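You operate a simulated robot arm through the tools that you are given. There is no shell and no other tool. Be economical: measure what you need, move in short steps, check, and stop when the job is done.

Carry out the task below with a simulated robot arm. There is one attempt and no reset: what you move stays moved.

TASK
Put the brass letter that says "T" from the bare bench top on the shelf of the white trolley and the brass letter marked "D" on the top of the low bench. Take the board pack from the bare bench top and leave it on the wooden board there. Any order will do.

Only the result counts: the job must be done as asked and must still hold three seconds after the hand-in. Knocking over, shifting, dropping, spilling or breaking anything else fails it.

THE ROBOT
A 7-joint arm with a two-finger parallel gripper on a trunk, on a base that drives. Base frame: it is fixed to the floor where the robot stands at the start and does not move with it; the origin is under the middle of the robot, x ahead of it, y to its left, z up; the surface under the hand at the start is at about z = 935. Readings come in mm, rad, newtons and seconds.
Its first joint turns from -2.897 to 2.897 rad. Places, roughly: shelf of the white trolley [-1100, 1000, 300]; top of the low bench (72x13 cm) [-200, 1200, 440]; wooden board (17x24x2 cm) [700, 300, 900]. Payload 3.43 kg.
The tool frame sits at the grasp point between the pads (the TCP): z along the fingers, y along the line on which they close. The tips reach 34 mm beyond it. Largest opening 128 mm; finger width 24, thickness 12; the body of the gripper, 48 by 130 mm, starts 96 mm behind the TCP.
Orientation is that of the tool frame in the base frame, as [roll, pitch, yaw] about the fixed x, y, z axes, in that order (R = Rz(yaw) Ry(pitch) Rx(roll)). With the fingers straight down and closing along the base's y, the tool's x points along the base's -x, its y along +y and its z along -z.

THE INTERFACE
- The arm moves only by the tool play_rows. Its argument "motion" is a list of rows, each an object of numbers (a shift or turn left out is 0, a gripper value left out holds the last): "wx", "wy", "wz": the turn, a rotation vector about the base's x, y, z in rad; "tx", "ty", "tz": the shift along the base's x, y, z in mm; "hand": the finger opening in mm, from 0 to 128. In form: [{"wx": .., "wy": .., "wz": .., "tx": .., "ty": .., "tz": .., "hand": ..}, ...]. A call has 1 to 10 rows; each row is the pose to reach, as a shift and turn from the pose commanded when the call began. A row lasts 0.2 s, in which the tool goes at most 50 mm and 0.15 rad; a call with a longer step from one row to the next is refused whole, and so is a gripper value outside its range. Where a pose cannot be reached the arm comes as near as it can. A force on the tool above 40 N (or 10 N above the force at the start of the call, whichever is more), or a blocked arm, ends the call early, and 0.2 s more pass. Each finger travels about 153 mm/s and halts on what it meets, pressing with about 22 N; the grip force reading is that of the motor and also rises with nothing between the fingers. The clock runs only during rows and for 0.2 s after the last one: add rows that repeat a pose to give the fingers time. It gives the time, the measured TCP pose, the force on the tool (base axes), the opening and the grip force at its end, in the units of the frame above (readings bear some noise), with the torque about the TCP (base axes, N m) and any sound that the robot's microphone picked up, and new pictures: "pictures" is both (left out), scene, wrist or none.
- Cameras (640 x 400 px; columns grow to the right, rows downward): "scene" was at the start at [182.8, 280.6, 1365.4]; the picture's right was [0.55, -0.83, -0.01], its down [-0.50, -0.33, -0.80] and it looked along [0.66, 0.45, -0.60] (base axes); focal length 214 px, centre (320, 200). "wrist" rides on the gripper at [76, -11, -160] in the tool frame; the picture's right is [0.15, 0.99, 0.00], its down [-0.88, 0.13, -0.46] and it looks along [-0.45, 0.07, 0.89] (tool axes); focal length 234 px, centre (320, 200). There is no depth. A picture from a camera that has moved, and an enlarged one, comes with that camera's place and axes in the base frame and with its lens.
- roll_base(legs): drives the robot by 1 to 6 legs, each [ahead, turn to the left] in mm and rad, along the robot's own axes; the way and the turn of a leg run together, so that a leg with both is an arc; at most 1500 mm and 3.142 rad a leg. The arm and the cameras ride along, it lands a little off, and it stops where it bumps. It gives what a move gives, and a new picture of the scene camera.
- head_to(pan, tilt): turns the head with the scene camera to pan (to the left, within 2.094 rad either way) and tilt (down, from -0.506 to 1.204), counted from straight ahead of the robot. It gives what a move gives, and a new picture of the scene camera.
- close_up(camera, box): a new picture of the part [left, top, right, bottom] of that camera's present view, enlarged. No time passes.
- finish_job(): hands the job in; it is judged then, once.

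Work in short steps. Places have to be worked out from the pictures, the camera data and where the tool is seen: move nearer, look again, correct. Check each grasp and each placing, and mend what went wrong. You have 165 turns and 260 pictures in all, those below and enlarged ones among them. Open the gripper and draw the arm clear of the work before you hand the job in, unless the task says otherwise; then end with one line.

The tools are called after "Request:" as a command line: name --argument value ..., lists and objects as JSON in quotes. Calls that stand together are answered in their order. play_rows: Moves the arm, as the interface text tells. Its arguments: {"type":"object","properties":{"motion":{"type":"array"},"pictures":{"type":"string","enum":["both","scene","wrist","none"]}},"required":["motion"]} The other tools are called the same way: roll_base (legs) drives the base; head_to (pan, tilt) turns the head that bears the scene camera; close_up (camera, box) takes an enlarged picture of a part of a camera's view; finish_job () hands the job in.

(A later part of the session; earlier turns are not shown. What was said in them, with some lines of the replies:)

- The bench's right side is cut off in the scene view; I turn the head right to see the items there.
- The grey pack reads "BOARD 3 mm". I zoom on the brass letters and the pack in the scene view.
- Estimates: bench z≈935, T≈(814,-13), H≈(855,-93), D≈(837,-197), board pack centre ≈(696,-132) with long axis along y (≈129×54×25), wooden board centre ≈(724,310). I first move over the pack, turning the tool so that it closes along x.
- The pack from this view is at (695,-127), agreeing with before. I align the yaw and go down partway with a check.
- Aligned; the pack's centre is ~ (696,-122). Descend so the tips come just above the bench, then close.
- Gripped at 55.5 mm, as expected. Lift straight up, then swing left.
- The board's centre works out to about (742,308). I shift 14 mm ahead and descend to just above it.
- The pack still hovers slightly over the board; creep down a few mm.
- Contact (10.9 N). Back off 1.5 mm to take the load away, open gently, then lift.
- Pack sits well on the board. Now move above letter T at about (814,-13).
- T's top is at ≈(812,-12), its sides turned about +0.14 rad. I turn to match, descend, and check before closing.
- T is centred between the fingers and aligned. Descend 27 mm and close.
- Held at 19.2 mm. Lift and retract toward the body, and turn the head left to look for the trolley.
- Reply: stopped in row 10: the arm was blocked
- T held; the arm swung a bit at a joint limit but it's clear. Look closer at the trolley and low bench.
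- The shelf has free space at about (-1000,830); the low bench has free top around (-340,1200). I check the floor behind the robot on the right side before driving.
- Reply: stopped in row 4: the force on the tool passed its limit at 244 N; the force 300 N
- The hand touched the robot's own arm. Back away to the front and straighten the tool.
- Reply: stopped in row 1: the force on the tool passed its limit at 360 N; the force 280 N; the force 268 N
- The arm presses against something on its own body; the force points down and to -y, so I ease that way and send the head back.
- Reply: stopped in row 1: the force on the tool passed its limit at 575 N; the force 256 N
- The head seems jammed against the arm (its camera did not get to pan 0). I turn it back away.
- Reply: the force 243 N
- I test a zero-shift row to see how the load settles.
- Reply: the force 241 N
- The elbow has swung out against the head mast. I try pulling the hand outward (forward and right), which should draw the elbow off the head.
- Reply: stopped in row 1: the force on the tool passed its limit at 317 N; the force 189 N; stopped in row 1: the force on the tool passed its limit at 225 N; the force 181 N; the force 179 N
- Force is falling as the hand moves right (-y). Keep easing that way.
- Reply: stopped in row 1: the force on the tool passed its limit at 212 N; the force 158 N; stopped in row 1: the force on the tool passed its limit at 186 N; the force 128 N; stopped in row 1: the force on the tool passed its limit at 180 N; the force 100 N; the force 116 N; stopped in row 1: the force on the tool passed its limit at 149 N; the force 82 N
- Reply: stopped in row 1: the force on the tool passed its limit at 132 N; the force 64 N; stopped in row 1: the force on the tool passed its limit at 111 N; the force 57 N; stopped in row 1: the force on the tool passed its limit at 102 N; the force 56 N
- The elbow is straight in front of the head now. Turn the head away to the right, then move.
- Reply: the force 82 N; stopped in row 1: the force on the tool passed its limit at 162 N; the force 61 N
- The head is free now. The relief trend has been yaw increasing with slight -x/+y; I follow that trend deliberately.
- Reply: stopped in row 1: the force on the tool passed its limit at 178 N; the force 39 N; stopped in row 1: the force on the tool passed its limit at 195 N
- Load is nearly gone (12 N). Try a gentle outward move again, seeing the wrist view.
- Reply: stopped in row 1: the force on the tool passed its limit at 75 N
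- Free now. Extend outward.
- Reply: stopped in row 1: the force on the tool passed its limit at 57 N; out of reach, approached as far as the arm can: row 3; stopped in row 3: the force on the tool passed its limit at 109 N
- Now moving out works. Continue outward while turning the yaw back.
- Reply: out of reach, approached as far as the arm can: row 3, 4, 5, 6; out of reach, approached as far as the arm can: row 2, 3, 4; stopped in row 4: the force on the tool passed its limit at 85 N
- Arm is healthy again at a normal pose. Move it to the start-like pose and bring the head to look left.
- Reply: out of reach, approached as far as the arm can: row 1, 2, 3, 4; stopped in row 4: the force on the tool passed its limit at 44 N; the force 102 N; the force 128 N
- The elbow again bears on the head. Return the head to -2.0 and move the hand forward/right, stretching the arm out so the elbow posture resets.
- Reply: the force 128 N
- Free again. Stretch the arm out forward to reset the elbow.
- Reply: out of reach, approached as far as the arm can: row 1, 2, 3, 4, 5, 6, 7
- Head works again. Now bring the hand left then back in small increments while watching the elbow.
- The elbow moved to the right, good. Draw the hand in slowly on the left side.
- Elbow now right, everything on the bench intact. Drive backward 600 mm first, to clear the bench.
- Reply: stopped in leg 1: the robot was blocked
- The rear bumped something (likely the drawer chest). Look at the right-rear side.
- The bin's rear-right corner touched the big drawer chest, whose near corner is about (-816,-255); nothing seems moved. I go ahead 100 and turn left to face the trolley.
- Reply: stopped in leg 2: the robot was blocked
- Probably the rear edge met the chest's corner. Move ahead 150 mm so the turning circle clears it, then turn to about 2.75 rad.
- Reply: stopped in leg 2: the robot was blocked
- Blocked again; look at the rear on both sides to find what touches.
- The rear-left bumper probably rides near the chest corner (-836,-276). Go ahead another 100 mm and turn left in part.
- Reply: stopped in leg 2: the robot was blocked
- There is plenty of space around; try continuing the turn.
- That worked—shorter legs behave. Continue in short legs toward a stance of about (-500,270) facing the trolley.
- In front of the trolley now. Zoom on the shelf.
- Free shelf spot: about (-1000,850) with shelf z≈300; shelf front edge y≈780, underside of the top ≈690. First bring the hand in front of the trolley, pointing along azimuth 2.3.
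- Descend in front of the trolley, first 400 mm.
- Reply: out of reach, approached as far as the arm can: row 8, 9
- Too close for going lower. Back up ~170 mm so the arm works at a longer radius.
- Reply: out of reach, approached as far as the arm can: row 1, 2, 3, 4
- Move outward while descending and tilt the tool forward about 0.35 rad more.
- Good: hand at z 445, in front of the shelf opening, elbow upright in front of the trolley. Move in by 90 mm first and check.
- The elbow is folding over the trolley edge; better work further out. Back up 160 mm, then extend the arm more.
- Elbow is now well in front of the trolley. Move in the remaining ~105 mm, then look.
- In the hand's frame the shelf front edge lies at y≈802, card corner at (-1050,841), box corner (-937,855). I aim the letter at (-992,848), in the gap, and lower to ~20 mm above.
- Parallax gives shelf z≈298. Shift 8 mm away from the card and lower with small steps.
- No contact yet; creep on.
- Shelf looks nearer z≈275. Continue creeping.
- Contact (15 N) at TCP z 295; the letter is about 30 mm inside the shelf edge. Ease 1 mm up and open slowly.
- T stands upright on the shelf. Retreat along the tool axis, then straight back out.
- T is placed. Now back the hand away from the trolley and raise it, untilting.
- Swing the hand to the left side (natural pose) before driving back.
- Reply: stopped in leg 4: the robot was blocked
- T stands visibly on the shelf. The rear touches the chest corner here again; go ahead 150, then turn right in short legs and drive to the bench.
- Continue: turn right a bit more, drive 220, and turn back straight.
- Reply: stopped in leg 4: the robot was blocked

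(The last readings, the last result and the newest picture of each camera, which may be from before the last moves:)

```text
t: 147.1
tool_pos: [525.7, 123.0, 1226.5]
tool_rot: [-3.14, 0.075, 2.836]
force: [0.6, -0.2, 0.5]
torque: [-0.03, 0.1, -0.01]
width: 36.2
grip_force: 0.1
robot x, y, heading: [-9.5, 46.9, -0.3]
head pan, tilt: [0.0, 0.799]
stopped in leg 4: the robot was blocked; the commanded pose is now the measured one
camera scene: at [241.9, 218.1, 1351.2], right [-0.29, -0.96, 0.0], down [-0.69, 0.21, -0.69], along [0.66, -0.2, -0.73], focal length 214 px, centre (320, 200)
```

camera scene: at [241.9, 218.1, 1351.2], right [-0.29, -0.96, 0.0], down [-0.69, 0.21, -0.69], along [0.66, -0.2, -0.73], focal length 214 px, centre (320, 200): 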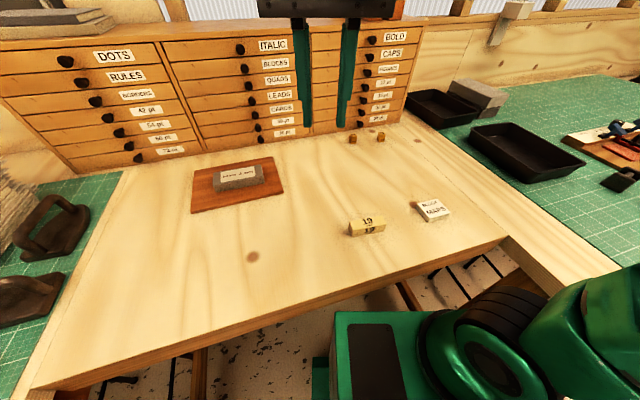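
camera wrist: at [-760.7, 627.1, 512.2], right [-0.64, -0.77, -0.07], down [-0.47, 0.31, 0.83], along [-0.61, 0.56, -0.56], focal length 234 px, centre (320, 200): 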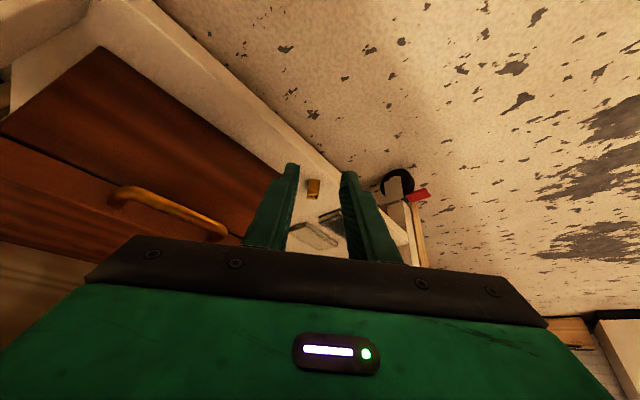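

The robot is at heading -0.3, directly facing D; good enough. Move the hand over D at 1100 height.

Request:
play_rows --motion '[{"tx": 31, "ty": -32, "tz": -12, "wx": 0.01, "wy": 0.03}, {"tx": 62, "ty": -64, "tz": -25, "wx": 0.022, "wy": 0.072}, {"tx": 94, "ty": -96, "tz": -38, "wx": 0.022, "wy": 0.072}, {"tx": 125, "ty": -128, "tz": -50, "wx": 0.022, "wy": 0.072}, {"tx": 156, "ty": -160, "tz": -62, "wx": 0.022, "wy": 0.072}, {"tx": 187, "ty": -192, "tz": -75, "wx": 0.022, "wy": 0.072}, {"tx": 218, "ty": -224, "tz": -88, "wx": 0.022, "wy": 0.072}, {"tx": 250, "ty": -256, "tz": -100, "wx": 0.022, "wy": 0.072}, {"tx": 281, "ty": -288, "tz": -113, "wx": 0.022, "wy": 0.072}, {"tx": 310, "ty": -318, "tz": -125, "wx": 0.022, "wy": 0.072}]'

Request:
close_up --camera "wrist" --box '[200, 60, 440, 220]'

```text
t: 149.3
tool_pos: [834.2, -194.1, 1101.4]
tool_rot: [-3.137, -0.001, 2.834]
force: [-0.1, -0.1, 1.2]
torque: [-0.01, -0.04, 0.0]
width: 36.0
grip_force: 0.1
robot x, y, heading: [-8.5, 46.7, -0.299]
head pan, tilt: [0.0, 0.799]
camera scene: at [241.2, 218.4, 1351.4], right [-0.29, -0.96, 0.0], down [-0.69, 0.21, -0.69], along [0.66, -0.2, -0.73], focal length 214 px, centre (320, 200)
camera wrist: at [758.8, -182.7, 1259.9], right [0.16, 0.99, 0.0], down [0.88, -0.14, 0.46], along [0.45, -0.08, -0.89], focal length 234 px, centre (320, 200)
```

scene: 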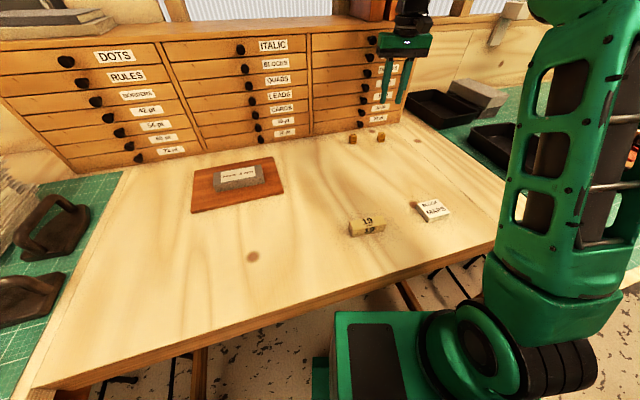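
wrist: 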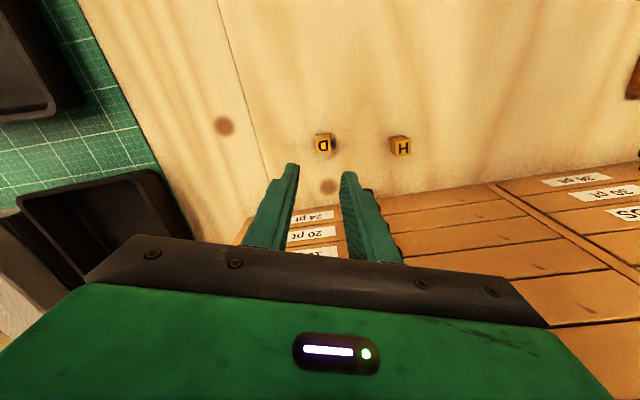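

```text
2.50 times, centred on (320, 140) of wrist
camera zoom: at [758.8, -182.7, 1259.9], right [0.16, 0.99, 0.0], down [0.88, -0.14, 0.46], along [0.45, -0.08, -0.89], focal length 585 px, centre (320, 350)
```

zoom: 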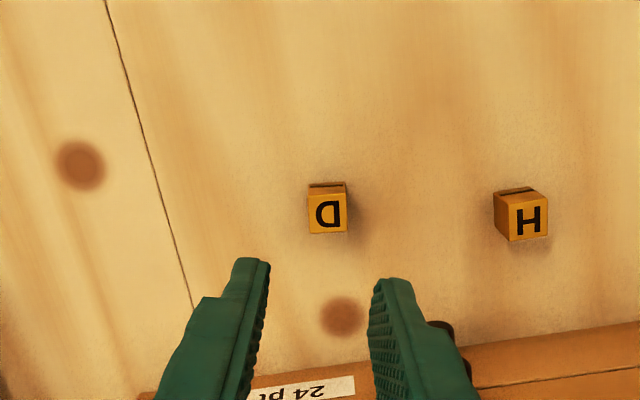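

D's top is at (831,-193), its sides about 0.1 rad from the axes; turn +0.2 and descend to 1000, then check.

Request:
play_rows --motion '[{"tx": -2, "wz": 0.1, "tz": -30, "hand": 60}, {"tx": -3, "wz": 0.2, "tz": -60, "hand": 60}, {"tx": -3, "wz": 0.2, "tz": -90, "hand": 60}, {"tx": -3, "wz": 0.2, "tz": -102, "hand": 60}]'

Request:
close_up --camera "wrist" --box '[240, 110, 400, 210]'

```text
t: 150.3
tool_pos: [834.1, -194.2, 997.0]
tool_rot: [-3.14, -0.001, 3.033]
force: [-0.2, -0.5, 0.0]
torque: [-0.03, 0.02, 0.03]
width: 59.7
grip_force: 0.0
robot x, y, heading: [-6.3, 48.3, -0.292]
head pan, tilt: [0.0, 0.799]
camera scene: at [241.7, 218.2, 1351.4], right [-0.29, -0.96, 0.0], down [-0.69, 0.21, -0.69], along [0.66, -0.2, -0.73], focal length 214 px, centre (320, 200)
camera wrist: at [756.8, -197.1, 1156.6], right [-0.04, 1.0, 0.0], down [0.89, 0.04, 0.46], along [0.45, 0.01, -0.89], focal length 234 px, centre (320, 200)
```

scene: 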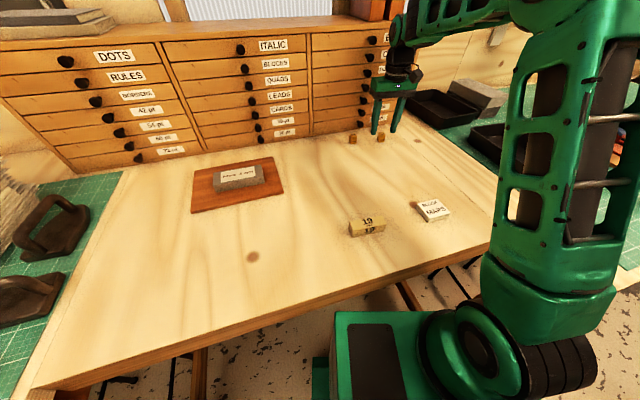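
wrist: 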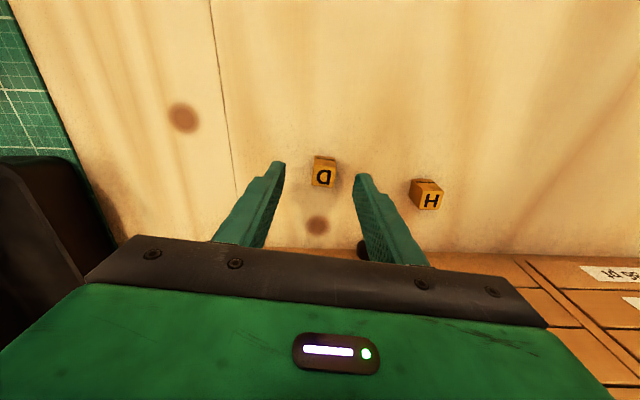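

```text
4.00 times, centred on (320, 160) of wrist
camera zoom: at [756.8, -197.1, 1156.6], right [-0.04, 1.0, 0.0], down [0.89, 0.04, 0.46], along [0.45, 0.01, -0.89], focal length 937 px, centre (320, 360)
```

zoom: 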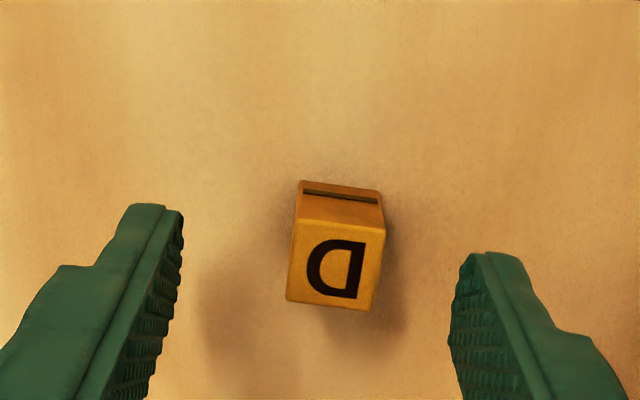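

Aligned. Descend 23 mm and close.

Request:
play_rows --motion '[{"tx": -2, "ty": 1, "tz": -14}, {"tx": -2, "ty": 1, "tz": -23}, {"tx": -2, "ty": 1, "tz": -23, "hand": 40}, {"tx": -2, "ty": 1, "tz": -23, "hand": 20}, {"tx": -2, "ty": 1, "tz": -23, "hand": 8}, {"tx": -2, "ty": 1, "tz": -23, "hand": 8}]' --pictures "wrist"

```text
t: 151.7
tool_pos: [831.4, -193.2, 975.7]
tool_rot: [-3.139, -0.001, 3.034]
force: [-0.2, 0.6, -0.3]
torque: [-0.01, 0.01, -0.03]
width: 19.4
grip_force: 22.1
robot x, y, heading: [-8.6, 45.9, -0.294]
head pan, tilt: [0.0, 0.799]
camera wrist: at [755.0, -197.0, 1134.8], right [-0.04, 1.0, 0.0], down [0.89, 0.04, 0.45], along [0.45, 0.01, -0.89], focal length 234 px, centre (320, 200)
```

wrist: 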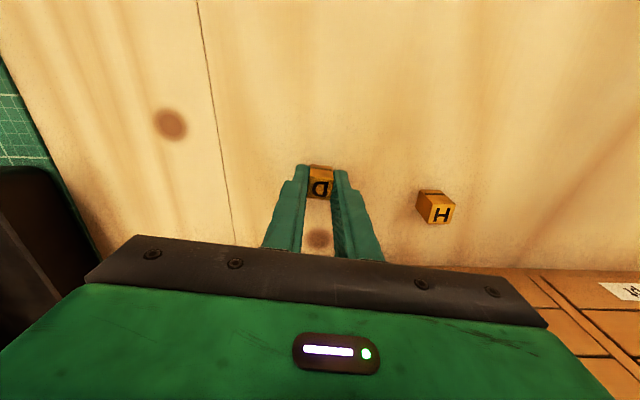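

D gripped (19.4 mm). Lift straight up, then swing left and in.

Request:
play_rows --motion '[{"tz": 25}, {"tz": 65}, {"tz": 110}, {"tz": 155}, {"tz": 195, "ty": 10}, {"tz": 215, "ty": 50, "tx": -10}, {"tz": 220, "ty": 95, "tx": -25}, {"tz": 220, "ty": 140, "tx": -40}, {"tz": 220, "ty": 185, "tx": -55}, {"tz": 220, "ty": 230, "tx": -70}]' --pictures "none"

Request:
play_rows --motion '[{"tx": -20, "ty": 30, "wz": -0.1}, {"tx": -40, "ty": 60, "wz": -0.2}, {"tx": -70, "ty": 80, "wz": -0.2}, {"tx": -100, "ty": 90, "wz": -0.2}, {"tx": -130, "ty": 90, "wz": -0.2}, {"tx": -160, "ty": 90, "wz": -0.2}]' --pictures "scene"

```text
t: 153.9
tool_pos: [761.6, 37.3, 1197.5]
tool_rot: [-3.141, 0.0, 3.033]
force: [0.3, -0.9, -0.7]
torque: [0.07, 0.06, 0.03]
width: 19.3
grip_force: 22.0
robot x, y, heading: [-4.3, 47.9, -0.295]
head pan, tilt: [0.0, 0.799]
```

```text
t: 155.3
tool_pos: [602.9, 126.1, 1196.5]
tool_rot: [-3.135, -0.001, 2.832]
force: [0.6, 0.6, -0.8]
torque: [-0.06, 0.04, -0.02]
width: 19.2
grip_force: 22.0
robot x, y, heading: [-9.9, 45.0, -0.294]
head pan, tilt: [0.0, 0.799]
camera scene: at [242.1, 218.3, 1351.3], right [-0.29, -0.96, 0.0], down [-0.69, 0.21, -0.69], along [0.66, -0.2, -0.73], focal length 214 px, centre (320, 200)
```

scene: 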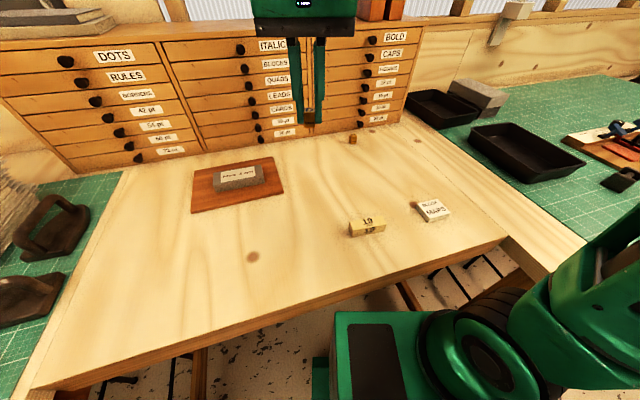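

Everything fine; now back away 180 mm and turn left in short legs toward the low bench.

Request:
roll_base --legs '[[-180, 0], [0, 0.4], [0, 0.4], [0, 0.4], [0, 0.4], [0, 0.4]]'

```text
t: 159.5
tool_pos: [165.8, 568.1, 1211.1]
tool_rot: [-3.141, 0.026, -2.671]
force: [0.3, 0.0, -0.8]
torque: [-0.1, 0.09, -0.02]
width: 19.5
grip_force: 22.3
robot x, y, heading: [-179.0, 88.4, 0.481]
head pan, tilt: [0.0, 0.799]
stopped in leg 3: the robot was blocked; the commanded pose is now the measured one
camera scene: at [-120.5, 389.2, 1351.2], right [0.46, -0.89, 0.0], down [-0.64, -0.34, -0.69], along [0.61, 0.32, -0.73], focal length 214 px, centre (320, 200)
```

scene: 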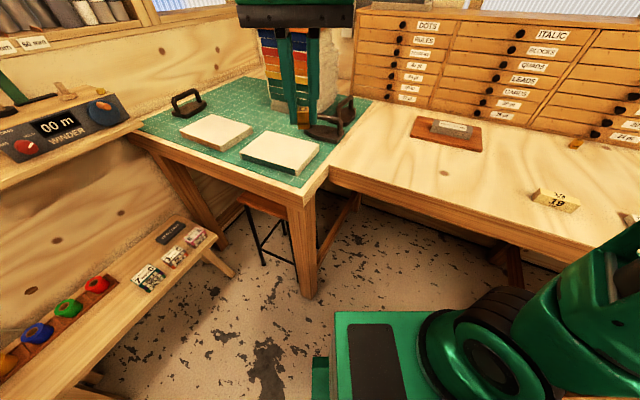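

Probably the rear again near the chest corner. Go ahead 120 mm and continue turning.

Request:
roll_base --legs '[[120, 0], [0, 0.4], [0, 0.4], [0, 0.4]]'

```text
t: 163.2
tool_pos: [-144.7, 707.0, 1224.8]
tool_rot: [-3.139, 0.054, -1.941]
force: [0.0, 1.8, -0.6]
torque: [-0.13, 0.02, -0.04]
width: 19.4
grip_force: 21.8
robot x, y, heading: [-65.4, 141.7, 1.212]
head pan, tilt: [0.0, 0.799]
stopped in leg 3: the robot was blocked; the commanded pose is now the measured one
camera scene: at [-218.8, 406.8, 1351.3], right [0.94, -0.35, 0.0], down [-0.26, -0.68, -0.69], along [0.24, 0.64, -0.73], focal length 214 px, centre (320, 200)
```

scene: 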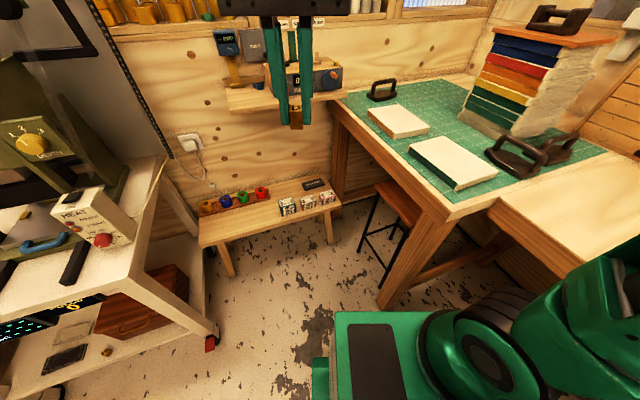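

Try continuing the turn with a smaller leg.

Request:
roll_base --legs '[[0, 0.3], [0, 0.25]]'

```text
t: 165.6
tool_pos: [-427.8, 584.7, 1225.4]
tool_rot: [-3.137, 0.053, -1.391]
force: [0.3, -0.7, -0.4]
torque: [-0.01, 0.01, -0.02]
width: 19.3
grip_force: 22.0
robot x, y, heading: [-59.1, 147.2, 1.76]
head pan, tilt: [0.0, 0.799]
camera scene: at [-326.3, 288.3, 1351.3], right [0.98, 0.19, 0.0], down [0.14, -0.71, -0.69], along [-0.13, 0.67, -0.73], focal length 214 px, centre (320, 200)
```

scene: 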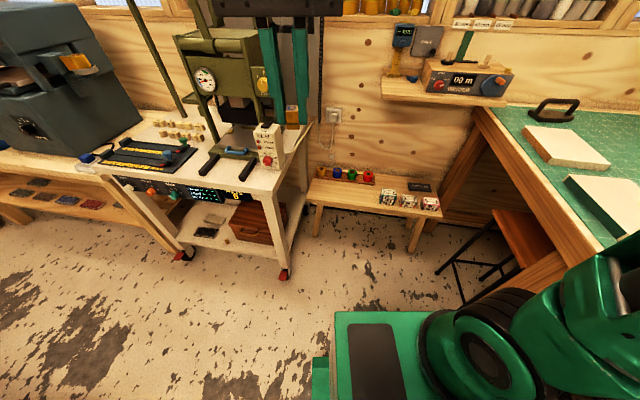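

Now facing the low bench. Zoom on it and the shelf with T.

Request:
close_up --camera "scene" --box '[290, 130, 460, 260]'

Request:
close_up --camera "scene" --box '[170, 180, 310, 280]'

```text
3.08 times, centred on (375, 195) of scene
camera zoom: at [-326.3, 288.3, 1351.3], right [0.98, 0.19, 0.0], down [0.14, -0.71, -0.69], along [-0.13, 0.67, -0.73], focal length 660 px, centre (151, 215)
```

zoom: 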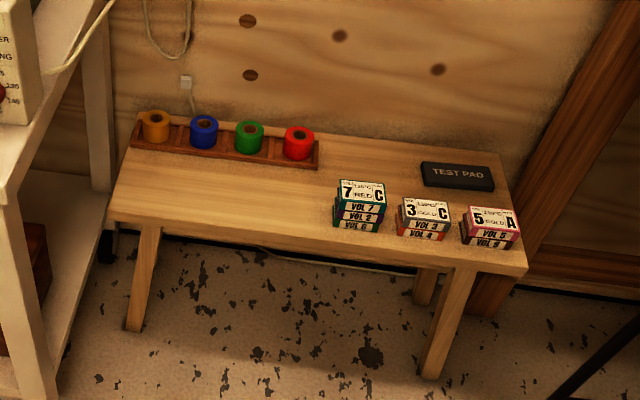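

```text
4.00 times, centred on (240, 230) of scene
camera zoom: at [-326.3, 288.3, 1351.3], right [0.98, 0.19, 0.0], down [0.14, -0.71, -0.69], along [-0.13, 0.67, -0.73], focal length 858 px, centre (640, 80)
```

zoom: 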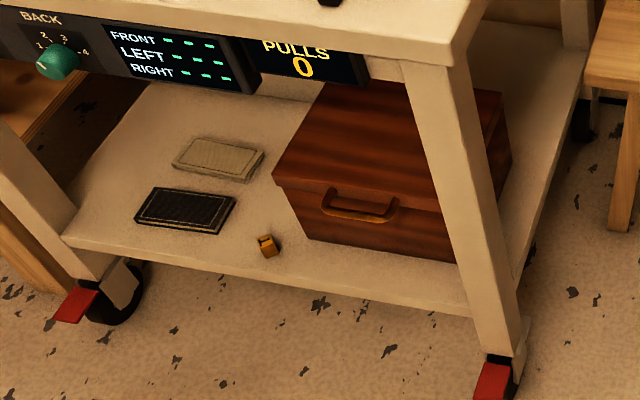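

T stands on the shelf. The low bench (z≈480 by its 72 cm length) is free around (-345,1165). Drive 200 mm ahead, slightly left.

Request:
roll_base --legs '[[0, 0.09], [200, 0]]'

```text
t: 167.7
tool_pos: [-515.2, 728.7, 1230.7]
tool_rot: [-3.138, 0.064, -1.307]
force: [0.1, -1.3, -0.3]
torque: [0.03, -0.02, -0.02]
width: 19.6
grip_force: 21.8
robot x, y, heading: [-117.7, 339.1, 1.846]
head pan, tilt: [0.0, 0.799]
camera scene: at [-392.7, 456.7, 1351.3], right [0.96, 0.27, 0.0], down [0.2, -0.7, -0.69], along [-0.19, 0.66, -0.73], focal length 214 px, centre (320, 200)
```

scene: 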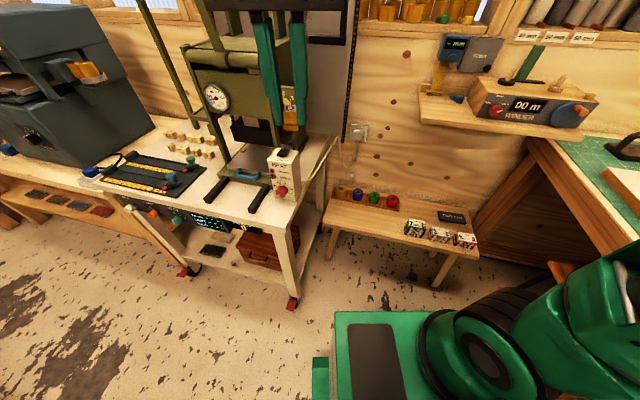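

Swing the hand toward the low bench at height.

Request:
play_rows --motion '[{"tx": 26, "ty": 34}, {"tx": 52, "ty": 68}, {"tx": 78, "ty": 102}, {"tx": 104, "ty": 136}, {"tx": 130, "ty": 170}, {"tx": 156, "ty": 205}, {"tx": 182, "ty": 240}, {"tx": 205, "ty": 275}]' --pictures "scene"

Request:
play_rows --motion '[{"tz": -45, "ty": 5}, {"tz": -90, "ty": 10}, {"tz": -135, "ty": 15}, {"tz": -180, "ty": 20}, {"tz": -225, "ty": 25}, {"tz": -270, "ty": 30}, {"tz": -315, "ty": 35}, {"tz": -360, "ty": 40}, {"tz": -400, "ty": 45}]'

```text
t: 169.5
tool_pos: [-304.8, 990.0, 1239.0]
tool_rot: [-3.137, 0.078, -1.303]
force: [-0.9, 0.3, 0.1]
torque: [0.06, -0.01, -0.01]
width: 19.2
grip_force: 22.4
robot x, y, heading: [-117.2, 334.9, 1.845]
head pan, tilt: [0.0, 0.799]
camera scene: at [-392.7, 456.3, 1351.3], right [0.96, 0.27, 0.0], down [0.2, -0.7, -0.69], along [-0.19, 0.66, -0.73], focal length 214 px, centre (320, 200)
```

scene: 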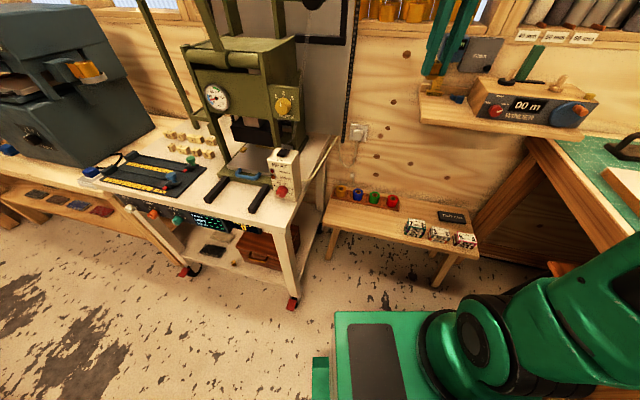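

```text
t: 171.5
tool_pos: [-306.5, 1031.0, 834.5]
tool_rot: [-3.138, 0.079, -1.305]
force: [0.8, -0.3, -1.0]
torque: [0.01, 0.04, 0.0]
width: 19.3
grip_force: 21.7
robot x, y, heading: [-114.1, 335.6, 1.846]
head pan, tilt: [0.0, 0.799]
camera scene: at [-392.5, 456.2, 1351.4], right [0.96, 0.27, 0.0], down [0.2, -0.7, -0.69], along [-0.19, 0.66, -0.73], focal length 214 px, centre (320, 200)
camera wrist: at [-271.9, 949.5, 988.5], right [-0.92, -0.4, -0.01], down [-0.35, 0.78, 0.52], along [-0.2, 0.48, -0.85], focal length 234 px, centre (320, 200)
```

scene: 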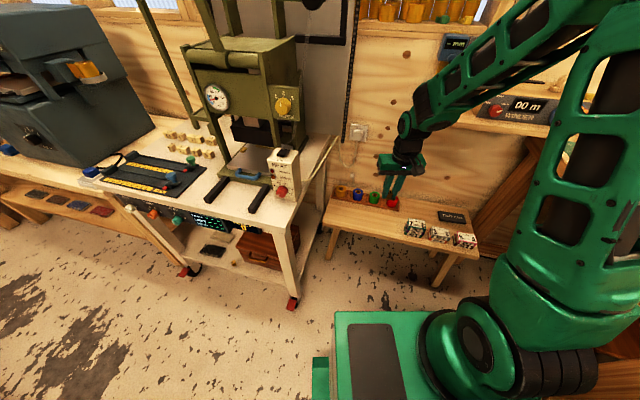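
wrist: 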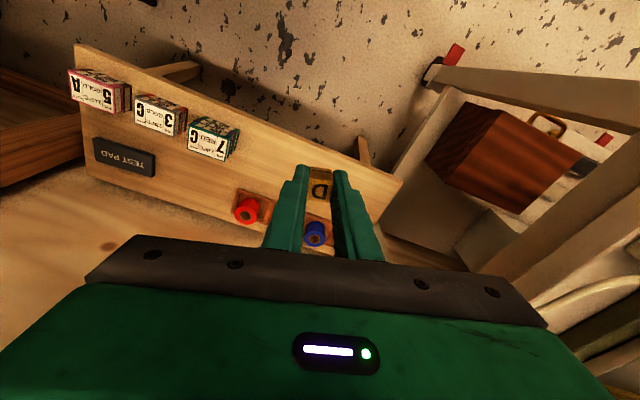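

The bench front edge is at y≈1113 with top z≈460 by this view. Lower toward (-345,1180), stopping ~25 mm above.

Request:
play_rows --motion '[{"tx": -6, "ty": 21, "tz": -40}, {"tx": -12, "ty": 43, "tz": -80}, {"tx": -18, "ty": 65, "tz": -120}, {"tx": -24, "ty": 87, "tz": -160}, {"tx": -30, "ty": 109, "tz": -200}, {"tx": -36, "ty": 131, "tz": -240}, {"tx": -39, "ty": 149, "tz": -275}]'

```text
t: 173.1
tool_pos: [-344.1, 1181.5, 562.6]
tool_rot: [-3.137, 0.079, -1.305]
force: [-0.5, -0.6, 0.2]
torque: [-0.02, -0.01, -0.01]
width: 19.7
grip_force: 21.9
robot x, y, heading: [-117.6, 337.5, 1.842]
head pan, tilt: [0.0, 0.799]
camera scene: at [-392.6, 456.5, 1351.4], right [0.96, 0.27, 0.0], down [0.2, -0.7, -0.69], along [-0.19, 0.66, -0.73], focal length 214 px, centre (320, 200)
camera wrist: at [-310.9, 1098.6, 714.6], right [-0.92, -0.4, -0.01], down [-0.35, 0.78, 0.52], along [-0.2, 0.48, -0.85], focal length 234 px, centre (320, 200)
```

scene: 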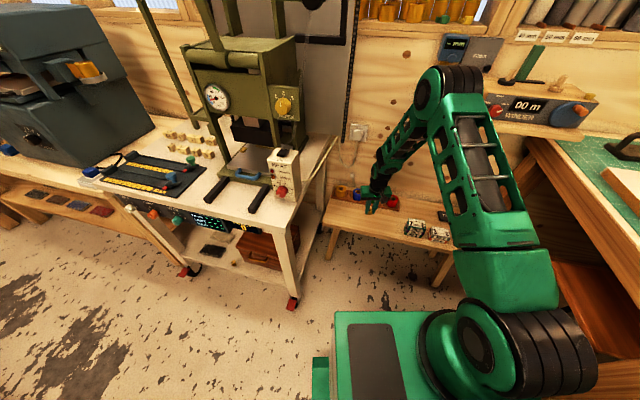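
wrist: 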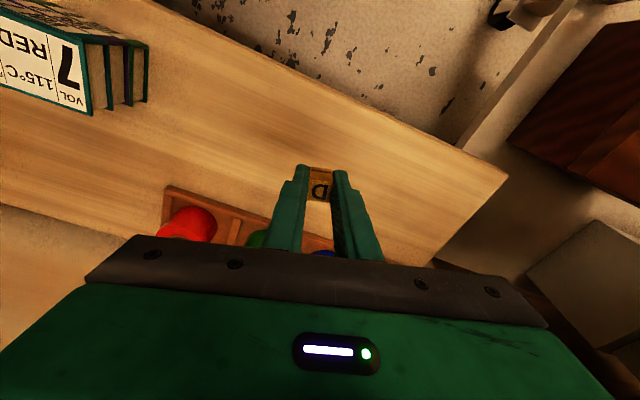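

Clear around. Lower 50 mm, then creep to contact.

Request:
play_rows --motion '[{"tz": -20}, {"tz": -40}, {"tz": -50}, {"tz": -54}, {"tz": -57}]' --pictures "none"

Request:
play_rows --motion '[{"tz": -1.5}, {"tz": -3}, {"tz": -4.5}, {"tz": -6}]' --pictures "none"

Request:
play_rows --motion '[{"tz": -1.5}, {"tz": -3}, {"tz": -4.5}, {"tz": -6}]' --pictures "wrist"

```text
t: 174.3
tool_pos: [-345.3, 1182.3, 503.6]
tool_rot: [-3.138, 0.078, -1.305]
force: [0.0, 0.2, -1.5]
torque: [-0.07, 0.0, 0.02]
width: 19.0
grip_force: 21.7
robot x, y, heading: [-113.8, 335.5, 1.848]
head pan, tilt: [0.0, 0.799]
```

```text
t: 175.3
tool_pos: [-344.5, 1181.8, 498.3]
tool_rot: [-3.138, 0.078, -1.306]
force: [-1.3, 0.4, -0.2]
torque: [-0.02, -0.03, 0.01]
width: 19.3
grip_force: 22.3
robot x, y, heading: [-115.5, 333.3, 1.846]
head pan, tilt: [0.0, 0.799]
```

```text
t: 176.3
tool_pos: [-344.2, 1181.3, 493.4]
tool_rot: [-3.135, 0.079, -1.306]
force: [0.6, 0.0, -1.6]
torque: [-0.01, 0.01, -0.01]
width: 19.5
grip_force: 21.8
robot x, y, heading: [-117.2, 338.1, 1.839]
head pan, tilt: [0.0, 0.799]
camera wrist: at [-310.8, 1099.4, 646.2], right [-0.92, -0.4, -0.01], down [-0.35, 0.78, 0.52], along [-0.2, 0.48, -0.85], focal length 234 px, centre (320, 200)
```

wrist: 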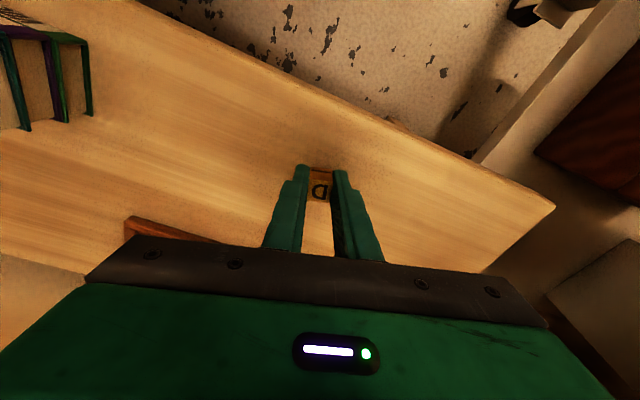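

Request:
play_rows --motion '[{"tz": -1.5}, {"tz": -3}, {"tz": -4.5}, {"tz": -6}]' --pictures "none"

Request:
play_rows --motion '[{"tz": -1}, {"tz": -2}, {"tz": -3}, {"tz": -4}]' --pictures "none"

Request:
close_up --camera "wrist" --box '[240, 110, 440, 270]'

```text
t: 177.3
tool_pos: [-345.8, 1182.4, 488.4]
tool_rot: [-3.138, 0.081, -1.305]
force: [-0.2, -1.4, 15.8]
torque: [-0.16, 0.0, -0.01]
width: 19.6
grip_force: 22.0
robot x, y, heading: [-117.4, 337.6, 1.848]
head pan, tilt: [0.0, 0.799]
```

```text
t: 178.3
tool_pos: [-344.6, 1181.8, 483.6]
tool_rot: [-3.14, 0.078, -1.305]
force: [-1.8, -3.7, 32.7]
torque: [-0.48, 0.17, -0.1]
width: 19.5
grip_force: 22.2
robot x, y, heading: [-111.0, 335.9, 1.844]
head pan, tilt: [0.0, 0.799]
```

```text
2.50 times, centred on (340, 190) of wrist
camera zoom: at [-310.9, 1099.4, 637.7], right [-0.92, -0.4, -0.01], down [-0.35, 0.78, 0.52], along [-0.2, 0.48, -0.85], focal length 585 px, centre (270, 225)
```

zoom: 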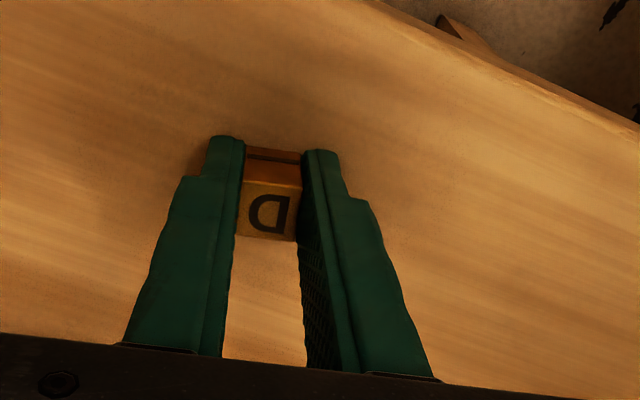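

Firm contact. Back off 4 mm, open gently and lift.

Request:
play_rows --motion '[{"tz": 2}, {"tz": 4}, {"tz": 4, "hand": 22}, {"tz": 4, "hand": 30}, {"tz": 4, "hand": 40}, {"tz": 8, "hand": 40}, {"tz": 40, "hand": 40}, {"tz": 85, "hand": 40}]'

Request:
close_up --camera "wrist" --box '[240, 60, 440, 220]'

```text
t: 180.1
tool_pos: [-344.8, 1182.3, 568.2]
tool_rot: [-3.138, 0.076, -1.306]
force: [0.2, 1.5, 0.7]
torque: [-0.03, 0.0, -0.01]
width: 39.9
grip_force: 0.0
robot x, y, heading: [-119.7, 339.8, 1.846]
head pan, tilt: [0.0, 0.799]
camera scene: at [-392.7, 457.3, 1351.3], right [0.96, 0.27, 0.0], down [0.2, -0.7, -0.69], along [-0.19, 0.66, -0.73], focal length 214 px, centre (320, 200)
camera wrist: at [-311.7, 1100.1, 720.9], right [-0.92, -0.4, -0.01], down [-0.35, 0.78, 0.52], along [-0.2, 0.48, -0.85], focal length 234 px, centre (320, 200)
```

scene: 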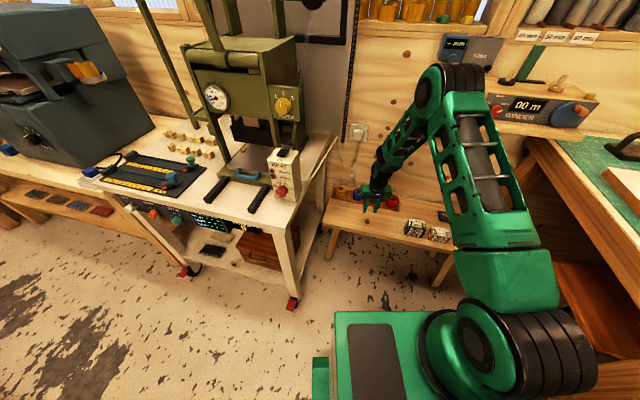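
wrist: 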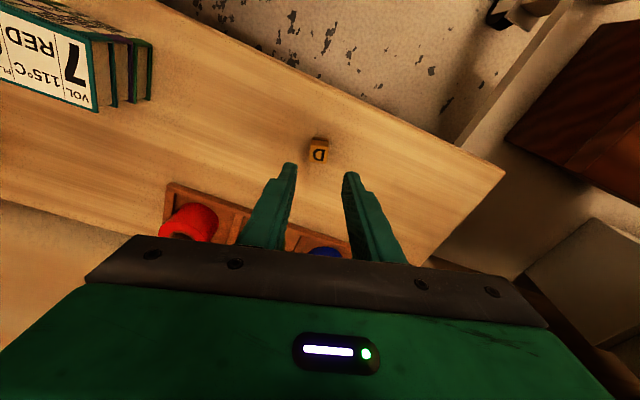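

```text
2.50 times, centred on (340, 140) of wrist
camera zoom: at [-311.7, 1100.1, 720.9], right [-0.92, -0.4, -0.01], down [-0.35, 0.78, 0.52], along [-0.2, 0.48, -0.85], focal length 585 px, centre (270, 350)
```

zoom: 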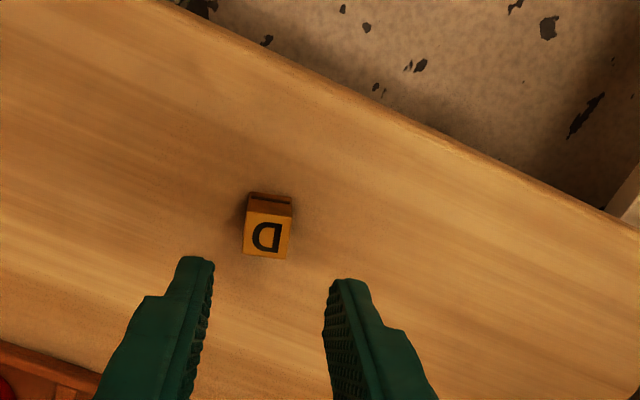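

D stands upright on the low bench. Raise the arm well clear of the work, away from the wall.

Request:
play_rows --motion '[{"tx": 3, "ty": -10, "tz": 40}, {"tx": 8, "ty": -30, "tz": 80}, {"tx": 14, "ty": -52, "tz": 120}, {"tx": 20, "ty": -75, "tz": 160}, {"tx": 26, "ty": -98, "tz": 200}, {"tx": 32, "ty": -120, "tz": 240}, {"tx": 38, "ty": -142, "tz": 280}, {"tx": 38, "ty": -150, "tz": 325}, {"tx": 38, "ty": -155, "tz": 370}, {"tx": 38, "ty": -160, "tz": 410}]' --pictures "scene"

Request:
close_up --camera "scene" --box '[170, 170, 490, 290]'

Request:
head_to --pan -1.3 --tilt 0.5

```text
t: 182.3
tool_pos: [-308.2, 1022.2, 976.9]
tool_rot: [-3.138, 0.077, -1.304]
force: [-0.1, 0.3, -1.1]
torque: [-0.02, -0.02, -0.05]
width: 40.1
grip_force: 0.1
robot x, y, heading: [-115.5, 338.9, 1.848]
head pan, tilt: [0.0, 0.799]
camera scene: at [-392.7, 457.1, 1351.3], right [0.96, 0.27, 0.0], down [0.2, -0.7, -0.69], along [-0.19, 0.66, -0.73], focal length 214 px, centre (320, 200)
```

scene: 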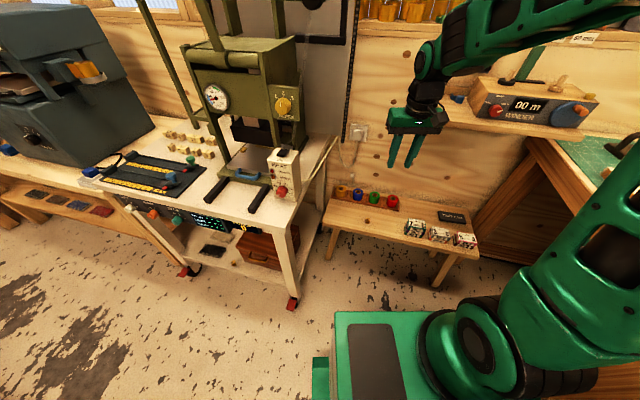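

```text
2.00 times, centred on (330, 230) of scene
camera zoom: at [-392.7, 457.1, 1351.3], right [0.96, 0.27, 0.0], down [0.2, -0.7, -0.69], along [-0.19, 0.66, -0.73], focal length 429 px, centre (300, 140)
```

zoom: 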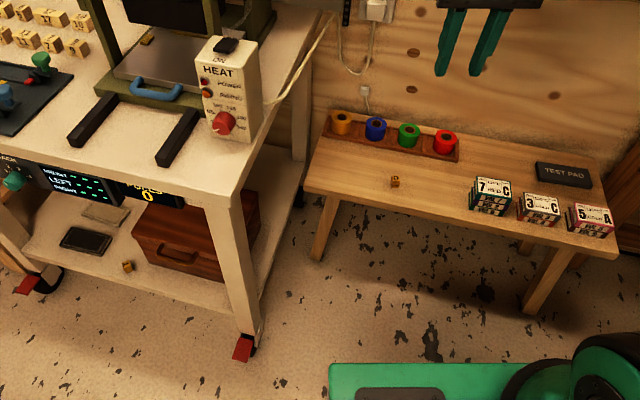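

```text
t: 183.8
tool_pos: [-306.9, 1022.2, 975.9]
tool_rot: [-3.137, 0.079, -1.307]
force: [0.0, -0.4, 0.0]
torque: [0.02, 0.02, -0.02]
width: 39.8
grip_force: 0.1
robot x, y, heading: [-117.0, 337.2, 1.851]
head pan, tilt: [-1.3, 0.499]
camera scene: at [-293.0, 426.9, 1378.1], right [0.52, -0.85, 0.01], down [-0.41, -0.26, -0.88], along [0.75, 0.45, -0.48], focal length 214 px, centre (320, 200)
```

scene: 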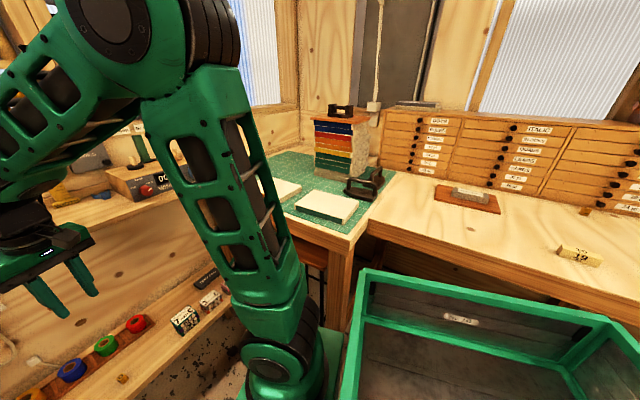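

T and D stand where asked, the board pack lies on the wooden board, and the arm is clear with the gripper open. I hand the job in.

Request:
finish_job

```text
The job is handed in.
```

The "T" is on the trolley shelf, the "D" is on the low bench and the board pack is on the wooden board. The base bumped the drawer chest or stopped blocked several times while driving, but nothing looked shifted in the pictures.
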